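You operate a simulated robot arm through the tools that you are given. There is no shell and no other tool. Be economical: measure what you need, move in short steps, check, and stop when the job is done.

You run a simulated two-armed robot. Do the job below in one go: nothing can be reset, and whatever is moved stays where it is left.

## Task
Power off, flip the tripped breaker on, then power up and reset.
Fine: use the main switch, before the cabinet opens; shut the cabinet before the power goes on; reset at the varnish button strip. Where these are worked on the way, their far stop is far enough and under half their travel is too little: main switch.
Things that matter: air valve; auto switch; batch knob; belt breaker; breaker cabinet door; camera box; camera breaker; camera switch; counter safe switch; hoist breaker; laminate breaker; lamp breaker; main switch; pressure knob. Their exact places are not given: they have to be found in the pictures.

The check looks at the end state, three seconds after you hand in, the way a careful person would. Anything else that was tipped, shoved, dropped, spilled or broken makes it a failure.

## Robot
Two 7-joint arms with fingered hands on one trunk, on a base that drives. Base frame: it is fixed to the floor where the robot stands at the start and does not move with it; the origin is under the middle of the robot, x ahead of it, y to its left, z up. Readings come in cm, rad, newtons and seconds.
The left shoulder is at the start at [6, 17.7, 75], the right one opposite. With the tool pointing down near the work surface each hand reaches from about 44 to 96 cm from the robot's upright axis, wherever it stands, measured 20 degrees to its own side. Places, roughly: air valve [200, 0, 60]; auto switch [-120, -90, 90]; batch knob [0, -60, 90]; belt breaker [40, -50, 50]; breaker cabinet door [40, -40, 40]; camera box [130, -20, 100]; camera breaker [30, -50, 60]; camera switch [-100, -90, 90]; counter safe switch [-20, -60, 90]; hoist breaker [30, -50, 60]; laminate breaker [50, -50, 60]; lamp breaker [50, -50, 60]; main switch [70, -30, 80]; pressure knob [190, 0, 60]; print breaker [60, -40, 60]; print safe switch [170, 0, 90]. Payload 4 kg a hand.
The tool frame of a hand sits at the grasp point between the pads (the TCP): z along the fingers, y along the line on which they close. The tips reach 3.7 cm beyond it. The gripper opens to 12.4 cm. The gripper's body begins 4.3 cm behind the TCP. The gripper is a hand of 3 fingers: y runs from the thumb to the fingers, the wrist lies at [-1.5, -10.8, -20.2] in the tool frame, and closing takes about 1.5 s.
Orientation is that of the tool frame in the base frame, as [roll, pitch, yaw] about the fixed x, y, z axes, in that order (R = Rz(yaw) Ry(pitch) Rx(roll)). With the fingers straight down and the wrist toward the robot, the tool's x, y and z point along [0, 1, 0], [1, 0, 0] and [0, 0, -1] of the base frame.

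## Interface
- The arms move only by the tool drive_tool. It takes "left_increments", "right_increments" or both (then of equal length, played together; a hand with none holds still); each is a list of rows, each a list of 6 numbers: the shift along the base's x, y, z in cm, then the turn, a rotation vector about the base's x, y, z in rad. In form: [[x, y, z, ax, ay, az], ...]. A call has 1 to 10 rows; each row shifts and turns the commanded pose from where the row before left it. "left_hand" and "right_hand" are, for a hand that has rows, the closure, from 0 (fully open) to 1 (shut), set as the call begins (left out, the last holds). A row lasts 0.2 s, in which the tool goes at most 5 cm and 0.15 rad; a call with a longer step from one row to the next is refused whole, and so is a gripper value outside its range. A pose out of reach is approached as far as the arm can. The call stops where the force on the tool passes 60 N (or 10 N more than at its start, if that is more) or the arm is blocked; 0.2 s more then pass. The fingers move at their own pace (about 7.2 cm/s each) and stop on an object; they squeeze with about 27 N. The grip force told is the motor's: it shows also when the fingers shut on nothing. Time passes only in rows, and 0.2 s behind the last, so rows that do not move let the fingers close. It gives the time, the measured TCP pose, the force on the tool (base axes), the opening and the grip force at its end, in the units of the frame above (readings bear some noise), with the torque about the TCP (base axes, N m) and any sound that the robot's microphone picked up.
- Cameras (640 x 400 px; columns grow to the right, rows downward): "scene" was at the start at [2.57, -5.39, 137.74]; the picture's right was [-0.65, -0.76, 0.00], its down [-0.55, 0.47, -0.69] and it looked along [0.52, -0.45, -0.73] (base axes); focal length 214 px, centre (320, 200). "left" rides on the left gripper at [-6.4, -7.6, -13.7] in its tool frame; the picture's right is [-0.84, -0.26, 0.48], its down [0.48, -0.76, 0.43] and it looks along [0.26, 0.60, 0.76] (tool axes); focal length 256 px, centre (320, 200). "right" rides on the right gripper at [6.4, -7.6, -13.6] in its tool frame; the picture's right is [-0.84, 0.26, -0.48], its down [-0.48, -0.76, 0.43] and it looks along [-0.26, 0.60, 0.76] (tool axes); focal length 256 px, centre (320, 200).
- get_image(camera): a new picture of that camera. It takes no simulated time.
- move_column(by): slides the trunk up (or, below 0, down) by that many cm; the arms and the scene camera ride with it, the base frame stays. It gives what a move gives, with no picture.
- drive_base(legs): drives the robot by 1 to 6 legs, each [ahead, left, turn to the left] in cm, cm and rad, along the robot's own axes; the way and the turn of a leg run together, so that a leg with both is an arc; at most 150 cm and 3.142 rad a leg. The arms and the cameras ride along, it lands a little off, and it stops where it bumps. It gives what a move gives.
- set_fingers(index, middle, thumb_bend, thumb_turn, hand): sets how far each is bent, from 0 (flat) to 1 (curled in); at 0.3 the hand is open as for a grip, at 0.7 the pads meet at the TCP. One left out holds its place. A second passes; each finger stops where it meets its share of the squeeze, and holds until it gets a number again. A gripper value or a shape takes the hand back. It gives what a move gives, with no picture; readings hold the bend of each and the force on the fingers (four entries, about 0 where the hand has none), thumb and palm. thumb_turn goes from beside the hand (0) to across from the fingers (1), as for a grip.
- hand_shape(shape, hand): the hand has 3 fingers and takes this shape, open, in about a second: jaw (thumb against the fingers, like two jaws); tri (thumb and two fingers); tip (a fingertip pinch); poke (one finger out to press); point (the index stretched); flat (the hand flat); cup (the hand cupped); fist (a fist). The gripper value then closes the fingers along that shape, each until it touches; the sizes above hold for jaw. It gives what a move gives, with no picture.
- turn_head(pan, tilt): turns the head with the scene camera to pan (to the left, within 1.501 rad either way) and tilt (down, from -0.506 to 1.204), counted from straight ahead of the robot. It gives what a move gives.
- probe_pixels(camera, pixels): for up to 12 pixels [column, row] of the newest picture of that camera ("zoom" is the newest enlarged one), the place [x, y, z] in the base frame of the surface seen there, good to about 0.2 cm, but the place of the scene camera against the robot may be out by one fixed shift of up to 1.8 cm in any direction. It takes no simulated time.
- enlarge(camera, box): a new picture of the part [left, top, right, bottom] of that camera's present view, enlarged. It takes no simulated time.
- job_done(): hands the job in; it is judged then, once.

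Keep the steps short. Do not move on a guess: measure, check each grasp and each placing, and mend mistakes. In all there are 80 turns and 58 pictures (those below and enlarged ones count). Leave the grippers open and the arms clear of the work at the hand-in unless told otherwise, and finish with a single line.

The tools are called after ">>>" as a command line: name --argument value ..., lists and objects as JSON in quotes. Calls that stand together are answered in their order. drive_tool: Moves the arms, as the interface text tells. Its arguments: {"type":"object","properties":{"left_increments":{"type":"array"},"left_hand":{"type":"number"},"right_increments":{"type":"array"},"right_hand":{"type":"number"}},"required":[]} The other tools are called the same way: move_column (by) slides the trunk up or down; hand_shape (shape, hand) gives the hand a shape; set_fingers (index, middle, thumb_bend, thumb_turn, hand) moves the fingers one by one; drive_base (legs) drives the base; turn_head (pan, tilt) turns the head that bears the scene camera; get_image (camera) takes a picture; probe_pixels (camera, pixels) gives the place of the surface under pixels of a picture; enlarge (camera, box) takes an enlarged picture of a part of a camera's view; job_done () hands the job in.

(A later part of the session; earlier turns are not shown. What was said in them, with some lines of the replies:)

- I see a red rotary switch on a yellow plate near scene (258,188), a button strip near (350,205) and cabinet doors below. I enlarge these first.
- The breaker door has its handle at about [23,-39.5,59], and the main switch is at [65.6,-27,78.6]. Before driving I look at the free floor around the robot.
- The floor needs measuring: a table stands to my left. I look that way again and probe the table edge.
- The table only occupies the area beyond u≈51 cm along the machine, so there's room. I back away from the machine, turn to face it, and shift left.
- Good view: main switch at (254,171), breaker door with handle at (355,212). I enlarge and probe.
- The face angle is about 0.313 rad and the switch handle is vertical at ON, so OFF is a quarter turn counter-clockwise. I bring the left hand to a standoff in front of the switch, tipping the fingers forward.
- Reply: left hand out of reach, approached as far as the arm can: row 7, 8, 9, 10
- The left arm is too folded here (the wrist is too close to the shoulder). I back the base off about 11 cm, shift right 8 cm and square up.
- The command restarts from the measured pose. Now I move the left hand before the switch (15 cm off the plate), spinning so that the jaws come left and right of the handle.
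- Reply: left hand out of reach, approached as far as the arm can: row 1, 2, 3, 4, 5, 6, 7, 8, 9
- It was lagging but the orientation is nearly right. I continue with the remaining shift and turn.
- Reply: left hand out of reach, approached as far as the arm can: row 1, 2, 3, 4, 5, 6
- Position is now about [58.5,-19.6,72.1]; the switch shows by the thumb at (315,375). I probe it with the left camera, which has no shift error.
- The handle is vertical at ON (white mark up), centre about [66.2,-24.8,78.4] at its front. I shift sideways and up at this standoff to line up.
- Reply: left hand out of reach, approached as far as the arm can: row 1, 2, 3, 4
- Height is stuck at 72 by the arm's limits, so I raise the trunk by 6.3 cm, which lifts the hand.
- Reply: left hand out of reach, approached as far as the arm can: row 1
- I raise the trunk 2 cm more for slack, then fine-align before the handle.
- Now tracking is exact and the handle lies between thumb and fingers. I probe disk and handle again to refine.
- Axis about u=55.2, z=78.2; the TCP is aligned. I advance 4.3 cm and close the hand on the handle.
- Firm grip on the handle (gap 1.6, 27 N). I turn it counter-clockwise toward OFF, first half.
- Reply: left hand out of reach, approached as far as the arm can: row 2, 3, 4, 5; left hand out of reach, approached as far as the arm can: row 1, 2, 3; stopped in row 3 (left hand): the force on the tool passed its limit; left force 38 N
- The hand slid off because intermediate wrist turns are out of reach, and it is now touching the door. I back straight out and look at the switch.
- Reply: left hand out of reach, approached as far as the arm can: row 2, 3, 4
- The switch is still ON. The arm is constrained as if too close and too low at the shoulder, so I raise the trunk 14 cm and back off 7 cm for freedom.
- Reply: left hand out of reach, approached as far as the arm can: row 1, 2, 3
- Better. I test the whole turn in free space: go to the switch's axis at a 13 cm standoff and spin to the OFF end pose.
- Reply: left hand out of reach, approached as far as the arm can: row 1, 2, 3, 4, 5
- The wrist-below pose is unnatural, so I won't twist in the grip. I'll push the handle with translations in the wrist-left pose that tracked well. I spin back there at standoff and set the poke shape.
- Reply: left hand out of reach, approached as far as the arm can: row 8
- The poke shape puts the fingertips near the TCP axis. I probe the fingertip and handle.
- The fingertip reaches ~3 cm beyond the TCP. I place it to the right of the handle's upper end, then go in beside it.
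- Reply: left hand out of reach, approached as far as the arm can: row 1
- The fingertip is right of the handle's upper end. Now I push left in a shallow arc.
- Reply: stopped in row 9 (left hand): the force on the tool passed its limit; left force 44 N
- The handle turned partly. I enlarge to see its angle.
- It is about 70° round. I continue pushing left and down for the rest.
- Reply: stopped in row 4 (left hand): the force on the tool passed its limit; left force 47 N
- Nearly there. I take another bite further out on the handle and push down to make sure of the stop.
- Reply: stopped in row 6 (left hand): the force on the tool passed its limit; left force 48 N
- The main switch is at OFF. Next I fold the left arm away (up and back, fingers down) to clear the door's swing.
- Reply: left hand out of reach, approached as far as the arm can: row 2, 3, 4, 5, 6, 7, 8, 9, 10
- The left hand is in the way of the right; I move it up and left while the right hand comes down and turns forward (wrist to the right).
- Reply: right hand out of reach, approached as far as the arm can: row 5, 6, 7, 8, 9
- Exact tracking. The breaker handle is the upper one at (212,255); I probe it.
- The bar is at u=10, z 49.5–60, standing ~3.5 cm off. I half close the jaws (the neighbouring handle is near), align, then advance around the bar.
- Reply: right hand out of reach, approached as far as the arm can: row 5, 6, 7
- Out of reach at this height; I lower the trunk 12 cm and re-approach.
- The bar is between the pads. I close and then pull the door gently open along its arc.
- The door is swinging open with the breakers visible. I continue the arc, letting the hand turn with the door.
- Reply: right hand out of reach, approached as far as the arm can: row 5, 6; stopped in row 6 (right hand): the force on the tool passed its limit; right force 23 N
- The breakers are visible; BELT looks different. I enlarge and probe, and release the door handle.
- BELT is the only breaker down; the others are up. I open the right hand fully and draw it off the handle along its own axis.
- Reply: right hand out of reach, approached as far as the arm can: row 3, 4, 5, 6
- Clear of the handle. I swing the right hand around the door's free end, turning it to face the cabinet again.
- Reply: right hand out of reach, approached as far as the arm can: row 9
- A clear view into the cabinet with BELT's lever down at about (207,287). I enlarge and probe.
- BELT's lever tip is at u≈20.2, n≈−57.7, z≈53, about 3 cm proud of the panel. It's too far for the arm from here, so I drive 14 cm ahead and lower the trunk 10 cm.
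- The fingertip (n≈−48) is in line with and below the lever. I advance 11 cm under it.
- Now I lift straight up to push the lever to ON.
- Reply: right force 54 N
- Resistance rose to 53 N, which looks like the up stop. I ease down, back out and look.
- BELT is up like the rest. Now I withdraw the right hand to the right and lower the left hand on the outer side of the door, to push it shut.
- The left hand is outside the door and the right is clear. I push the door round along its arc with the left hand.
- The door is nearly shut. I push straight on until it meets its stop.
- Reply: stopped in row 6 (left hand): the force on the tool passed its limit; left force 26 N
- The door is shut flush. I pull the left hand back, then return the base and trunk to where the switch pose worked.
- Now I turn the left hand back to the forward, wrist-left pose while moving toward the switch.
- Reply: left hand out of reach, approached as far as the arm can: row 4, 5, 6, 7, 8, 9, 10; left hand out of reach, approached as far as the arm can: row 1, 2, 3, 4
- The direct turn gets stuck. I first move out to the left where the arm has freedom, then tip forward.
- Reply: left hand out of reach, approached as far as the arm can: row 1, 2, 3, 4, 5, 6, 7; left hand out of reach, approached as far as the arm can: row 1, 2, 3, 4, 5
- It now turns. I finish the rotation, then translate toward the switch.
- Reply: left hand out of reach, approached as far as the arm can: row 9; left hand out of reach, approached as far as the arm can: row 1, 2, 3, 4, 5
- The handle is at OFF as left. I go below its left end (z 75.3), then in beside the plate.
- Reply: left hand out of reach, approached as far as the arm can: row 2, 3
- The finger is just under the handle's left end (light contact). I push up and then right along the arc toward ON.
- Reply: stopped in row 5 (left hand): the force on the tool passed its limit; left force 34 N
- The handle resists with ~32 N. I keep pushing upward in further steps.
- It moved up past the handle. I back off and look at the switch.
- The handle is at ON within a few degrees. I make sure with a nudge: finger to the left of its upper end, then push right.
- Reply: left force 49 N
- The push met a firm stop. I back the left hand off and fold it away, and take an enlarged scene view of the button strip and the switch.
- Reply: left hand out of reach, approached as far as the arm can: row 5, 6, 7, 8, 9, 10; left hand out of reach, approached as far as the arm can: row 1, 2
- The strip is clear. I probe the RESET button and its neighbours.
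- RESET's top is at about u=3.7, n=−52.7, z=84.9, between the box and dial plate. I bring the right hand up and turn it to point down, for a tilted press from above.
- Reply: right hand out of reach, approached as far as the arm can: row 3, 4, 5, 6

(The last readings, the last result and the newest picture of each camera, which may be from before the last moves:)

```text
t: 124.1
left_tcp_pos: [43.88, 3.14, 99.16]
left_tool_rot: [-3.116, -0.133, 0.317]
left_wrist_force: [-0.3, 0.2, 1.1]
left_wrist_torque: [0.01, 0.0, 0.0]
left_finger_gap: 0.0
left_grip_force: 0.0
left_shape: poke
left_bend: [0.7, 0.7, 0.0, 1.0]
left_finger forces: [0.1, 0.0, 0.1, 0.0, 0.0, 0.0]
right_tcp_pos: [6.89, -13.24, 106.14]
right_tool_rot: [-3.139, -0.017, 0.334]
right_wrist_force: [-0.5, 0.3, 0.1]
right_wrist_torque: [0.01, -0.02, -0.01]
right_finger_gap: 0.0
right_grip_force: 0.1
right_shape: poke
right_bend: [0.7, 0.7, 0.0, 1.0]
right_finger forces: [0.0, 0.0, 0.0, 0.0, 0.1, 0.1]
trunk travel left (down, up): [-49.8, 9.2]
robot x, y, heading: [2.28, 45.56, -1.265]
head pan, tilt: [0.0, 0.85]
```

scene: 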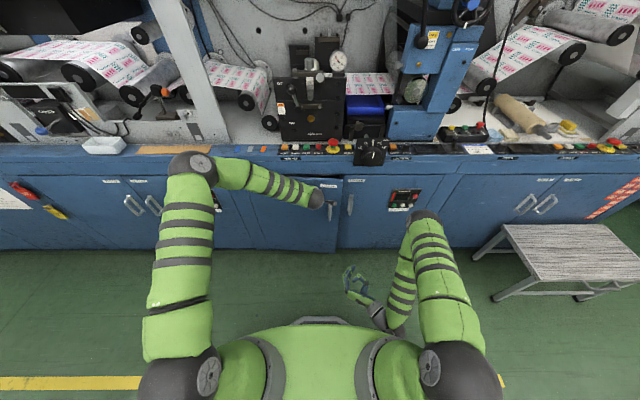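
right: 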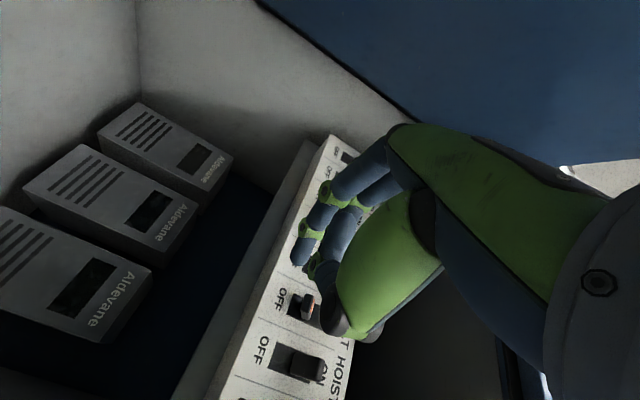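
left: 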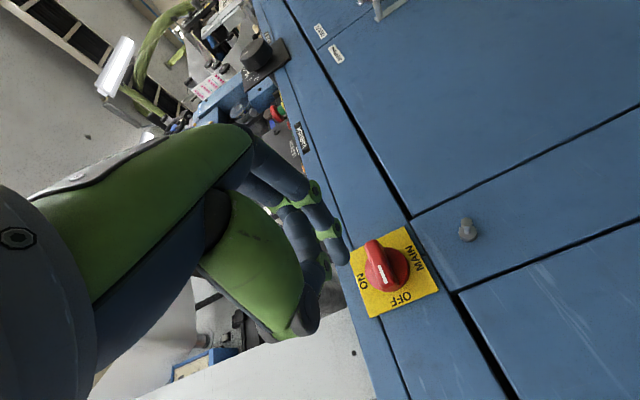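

>>> drive_tool --right_increments '[[1.4, -3.8, -0.7, -0.114, -0.037, 0], [1.4, -3.8, -0.7, -0.114, -0.037, 0], [1.4, -3.8, -0.7, -0.114, -0.037, 0], [1.4, -3.8, -0.7, -0.114, -0.037, 0], [1.4, -3.8, -0.7, -0.114, -0.037, 0], [1.4, -3.8, -0.7, 0, 0, 0], [1.4, -3.8, -0.7, 0, 0, 0], [1.2, -3.4, -0.7, 0, 0, 0], [0, 0, 0, 0, 0, 0]]'

>>> get_image --camera "right"

```text
t: 126.1
left_tcp_pos: [43.97, 3.2, 99.16]
left_tool_rot: [-3.114, -0.133, 0.317]
left_wrist_force: [0.5, 1.3, -0.3]
left_wrist_torque: [-0.03, 0.0, 0.0]
left_finger_gap: 0.0
left_grip_force: 0.0
left_shape: poke
left_bend: [0.7, 0.7, 0.0, 1.0]
left_finger forces: [0.0, 0.0, 0.0, 0.1, 0.1, 0.0]
right_tcp_pos: [18.1, -43.29, 100.51]
right_tool_rot: [2.546, -0.001, 0.337]
right_wrist_force: [0.8, -0.5, -0.5]
right_wrist_torque: [0.0, -0.01, -0.01]
right_finger_gap: 0.02
right_grip_force: 0.2
right_shape: poke
right_bend: [0.7, 0.7, 0.0, 1.0]
right_finger forces: [0.1, 0.1, 0.0, 0.1, 0.0, 0.1]
trunk travel left (down, up): [-49.8, 9.2]
robot x, y, heading: [2.15, 45.79, -1.262]
head pan, tilt: [0.0, 0.85]
```

```text
4 pictures are left
```

right: 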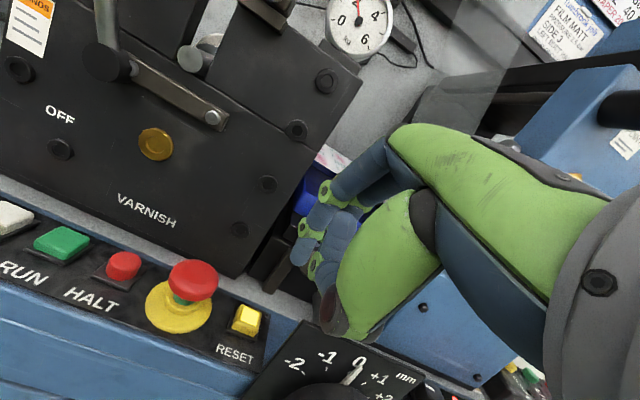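

Tracking is exact. I probe the RESET cap at (247,319) and the fingertip with the right camera.

>>> probe_pixels --camera "right" --pixels '[[247, 316], [240, 312], [254, 322], [247, 328], [244, 308], [295, 262], [300, 255], [303, 245], [318, 278], [312, 330], [190, 280], [350, 390]]'

```text
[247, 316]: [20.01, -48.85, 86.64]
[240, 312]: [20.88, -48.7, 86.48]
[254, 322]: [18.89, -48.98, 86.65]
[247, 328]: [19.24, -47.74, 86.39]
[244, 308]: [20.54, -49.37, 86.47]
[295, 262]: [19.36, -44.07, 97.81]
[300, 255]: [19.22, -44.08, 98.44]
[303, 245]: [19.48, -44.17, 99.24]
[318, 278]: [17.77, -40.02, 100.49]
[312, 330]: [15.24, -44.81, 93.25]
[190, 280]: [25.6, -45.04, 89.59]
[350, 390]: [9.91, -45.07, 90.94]
```

RESET's cap top is at [20.0,−48.8,86.6]. I move to just above it, slightly left to stay clear of the dial plate.

>>> drive_tool --right_increments '[[0.58, -1.35, -2.0, 0, 0, 0], [0.58, -1.35, -2.5, 0, 0, 0], [0.58, -1.36, -2.7, 0, 0, 0], [0, 0, 0, 0, 0, 0]]'

>>> get_image --camera "right"

```text
t: 127.1
left_tcp_pos: [43.97, 3.12, 98.95]
left_tool_rot: [-3.115, -0.133, 0.318]
left_wrist_force: [0.0, -0.6, -0.4]
left_wrist_torque: [0.03, -0.03, 0.0]
left_finger_gap: 0.0
left_grip_force: 0.0
left_shape: poke
left_bend: [0.7, 0.7, 0.0, 1.0]
left_finger forces: [0.1, 0.0, 0.1, 0.0, 0.0, 0.0]
right_tcp_pos: [19.56, -47.52, 93.28]
right_tool_rot: [2.545, -0.001, 0.336]
right_wrist_force: [-0.2, -0.5, 1.1]
right_wrist_torque: [0.02, -0.01, 0.04]
right_finger_gap: 0.01
right_grip_force: 0.1
right_shape: poke
right_bend: [0.7, 0.7, 0.0, 1.0]
right_finger forces: [0.0, 0.0, 0.0, 0.0, 0.1, 0.0]
trunk travel left (down, up): [-49.8, 9.2]
robot x, y, heading: [1.84, 45.82, -1.251]
head pan, tilt: [0.0, 0.85]
```

```text
3 pictures are left
```

right: 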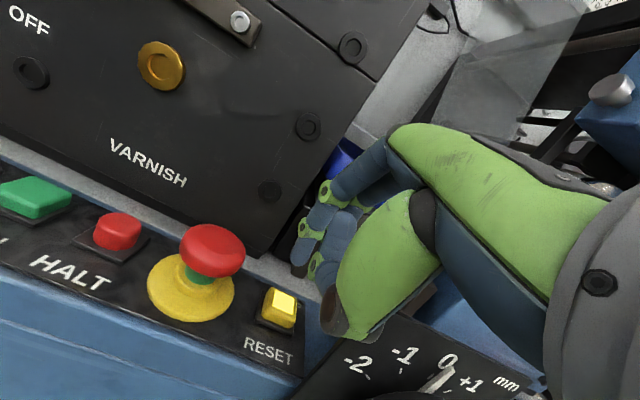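

I lower slowly onto the button.

>>> drive_tool --right_increments '[[0.3, 0.1, -0.8, 0, 0, 0], [0, 0, -0.8, 0, 0, 0], [0, 0, -0.7, 0, 0, 0], [0, 0, -0.5, 0, 0, 0], [0, 0, -0.4, 0, 0, 0], [0, 0, -0.4, 0, 0, 0]]'

```text
t: 128.5
left_tcp_pos: [44.17, 3.12, 99.05]
left_tool_rot: [-3.114, -0.132, 0.317]
left_wrist_force: [-0.8, 0.1, 1.2]
left_wrist_torque: [0.02, -0.01, -0.01]
left_finger_gap: 0.0
left_grip_force: 0.1
left_shape: poke
left_bend: [0.7, 0.7, 0.0, 1.0]
left_finger forces: [0.0, 0.0, 0.1, 0.2, 0.1, 0.0]
right_tcp_pos: [19.87, -47.24, 89.75]
right_tool_rot: [2.543, -0.002, 0.338]
right_wrist_force: [-0.2, 0.0, 1.2]
right_wrist_torque: [-0.02, 0.01, -0.01]
right_finger_gap: 0.01
right_grip_force: 0.0
right_shape: poke
right_bend: [0.7, 0.7, 0.0, 1.0]
right_finger forces: [0.1, 0.7, 0.0, 0.1, 0.0, 0.0]
trunk travel left (down, up): [-49.8, 9.2]
robot x, y, heading: [2.28, 45.53, -1.261]
head pan, tilt: [0.0, 0.85]
```

Just touching (middle finger 0.7 N). I press about a centimetre further, pause, then lift.

>>> drive_tool --right_increments '[[0, 0, -0.4, 0, 0, 0], [0, 0, -0.3, 0, 0, 0], [0, 0, -0.3, 0, 0, 0], [0, 0, 0, 0, 0, 0]]'

>>> enlarge --camera "right" --box '[200, 200, 400, 360]'

```text
t: 129.5
left_tcp_pos: [44.06, 3.17, 99.01]
left_tool_rot: [-3.112, -0.131, 0.317]
left_wrist_force: [0.3, -0.6, 0.1]
left_wrist_torque: [-0.02, -0.02, 0.0]
left_finger_gap: 0.0
left_grip_force: 0.0
left_shape: poke
left_bend: [0.7, 0.7, 0.0, 1.0]
left_finger forces: [0.0, 0.0, 0.0, 0.1, 0.0, 0.0]
right_tcp_pos: [19.87, -47.24, 89.15]
right_tool_rot: [2.538, -0.001, 0.339]
right_wrist_force: [-1.3, 0.6, 14.3]
right_wrist_torque: [-0.23, 0.01, -0.02]
right_finger_gap: 0.0
right_grip_force: 0.1
right_shape: poke
right_bend: [0.7, 0.7, 0.0, 1.0]
right_finger forces: [0.0, 13.8, 0.0, 0.0, 0.0, 0.0]
trunk travel left (down, up): [-49.8, 9.2]
robot x, y, heading: [2.09, 45.86, -1.254]
head pan, tilt: [0.0, 0.85]
heard: click
```

```text
2.50 times, centred on (300, 280) of right
```

zoom: 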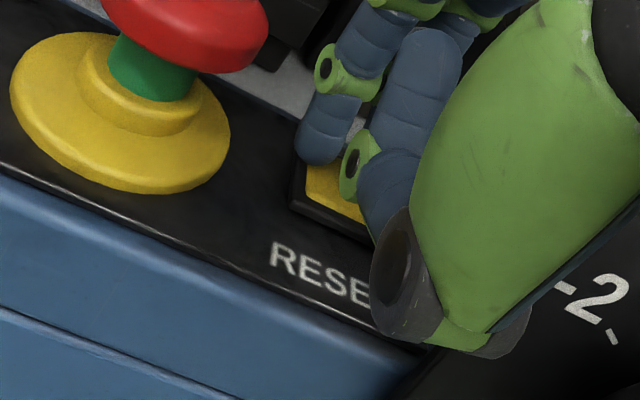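

A click was heard: RESET pressed. I lift straight up and back away, and open both hands.

>>> drive_tool --right_increments '[[0, 0, 1.5, 0, 0, 0], [0, 0, 3, 0, 0, 0], [-0.6, 1.9, 3, 0, 0, 0], [-1.2, 3.8, 2, 0, 0, 0], [-1.2, 3.8, 2, 0, 0, 0], [-1.2, 3.8, 1, 0, 0, 0], [-1.2, 3.8, 0, 0, 0, 0], [-1.2, 3.8, 0, 0, 0, 0], [0, 0, 0, 0, 0, 0]]'

>>> hand_shape --shape "jaw" --hand "right"

>>> hand_shape --shape "jaw" --hand "left"

>>> enlarge --camera "scene" --box '[220, 110, 400, 250]'

```text
t: 131.5
left_tcp_pos: [43.98, 2.99, 98.99]
left_tool_rot: [-3.112, -0.132, 0.316]
left_wrist_force: [-0.1, -0.7, -0.2]
left_wrist_torque: [-0.01, -0.01, 0.01]
left_finger_gap: 0.01
left_grip_force: 0.0
left_shape: poke
left_bend: [0.7, 0.7, 0.0, 1.0]
left_finger forces: [0.0, 0.0, 0.1, 0.1, 0.1, 0.0]
right_tcp_pos: [13.15, -26.44, 101.27]
right_tool_rot: [2.544, -0.003, 0.338]
right_wrist_force: [0.0, 0.1, -0.1]
right_wrist_torque: [0.01, -0.01, 0.0]
right_finger_gap: 0.0
right_grip_force: 0.0
right_shape: poke
right_bend: [0.7, 0.7, 0.0, 1.0]
right_finger forces: [0.0, 0.0, 0.0, 0.1, 0.1, 0.1]
trunk travel left (down, up): [-49.8, 9.2]
robot x, y, heading: [1.8, 45.74, -1.26]
head pan, tilt: [0.0, 0.85]
```

```text
t: 132.4
left_tcp_pos: [44.13, 3.15, 99.14]
left_tool_rot: [-3.115, -0.132, 0.318]
left_wrist_force: [0.3, 0.2, 0.0]
left_wrist_torque: [-0.03, -0.04, 0.0]
left_finger_gap: 0.0
left_grip_force: 0.0
left_shape: poke
left_bend: [0.7, 0.7, 0.0, 1.0]
left_finger forces: [0.1, 0.0, 0.0, 0.0, 0.1, 0.1]
right_tcp_pos: [13.21, -26.44, 101.25]
right_tool_rot: [2.544, -0.002, 0.339]
right_wrist_force: [1.0, 0.3, 0.2]
right_wrist_torque: [-0.02, 0.02, 0.0]
right_finger_gap: 12.39
right_grip_force: 0.0
right_shape: jaw
right_bend: [0.3, 0.3, 0.3, 0.98]
right_finger forces: [0.0, 0.0, 0.1, 0.1, 0.0, 0.0]
trunk travel left (down, up): [-49.8, 9.2]
robot x, y, heading: [1.77, 45.79, -1.255]
head pan, tilt: [0.0, 0.85]
```

```text
t: 133.3
left_tcp_pos: [43.91, 3.04, 98.92]
left_tool_rot: [-3.113, -0.133, 0.319]
left_wrist_force: [0.0, 0.3, -0.2]
left_wrist_torque: [0.0, -0.03, 0.0]
left_finger_gap: 12.41
left_grip_force: 0.0
left_shape: jaw
left_bend: [0.3, 0.3, 0.3, 0.98]
left_finger forces: [0.0, 0.0, 0.0, 0.0, 0.0, 0.1]
right_tcp_pos: [13.3, -26.33, 101.32]
right_tool_rot: [2.546, -0.002, 0.338]
right_wrist_force: [0.3, 0.7, -1.5]
right_wrist_torque: [-0.01, -0.03, 0.01]
right_finger_gap: 12.39
right_grip_force: 0.0
right_shape: jaw
right_bend: [0.3, 0.3, 0.3, 0.98]
right_finger forces: [0.1, 0.0, 0.1, 0.0, 0.1, 0.0]
trunk travel left (down, up): [-49.8, 9.2]
robot x, y, heading: [1.93, 45.63, -1.256]
head pan, tilt: [0.0, 0.85]
```

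```text
2.86 times, centred on (310, 180) of scene
```

zoom: 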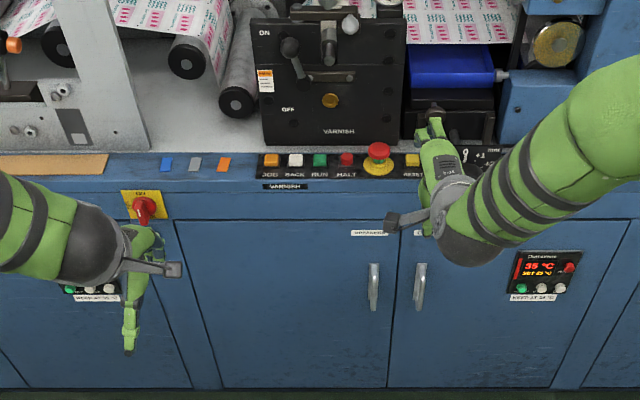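

The door is shut and the arms are clear. I use a last look to confirm the main switch.

>>> enlarge --camera "scene" --box '[240, 150, 290, 185]'

```text
11.43 times, centred on (265, 168) of scene
```

zoom: 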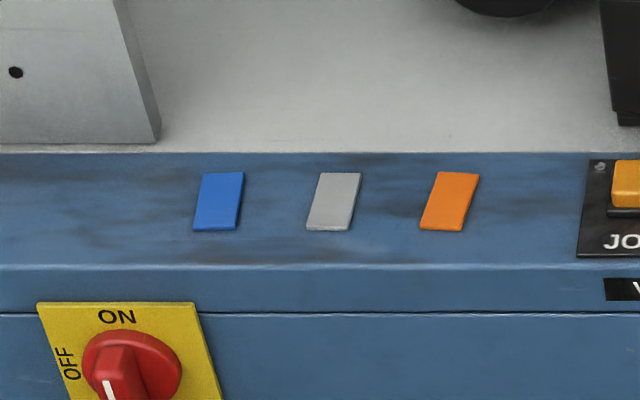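

The main switch is vertical at ON, the door is shut, BELT is up, and RESET clicked. I hand in.

>>> job_done

```text
The job is handed in.
```

I switched the main switch off, flipped the tripped BELT breaker on, shut the cabinet, switched the main switch back on, and pressed RESET on the varnish strip (it clicked); the job is handed in.
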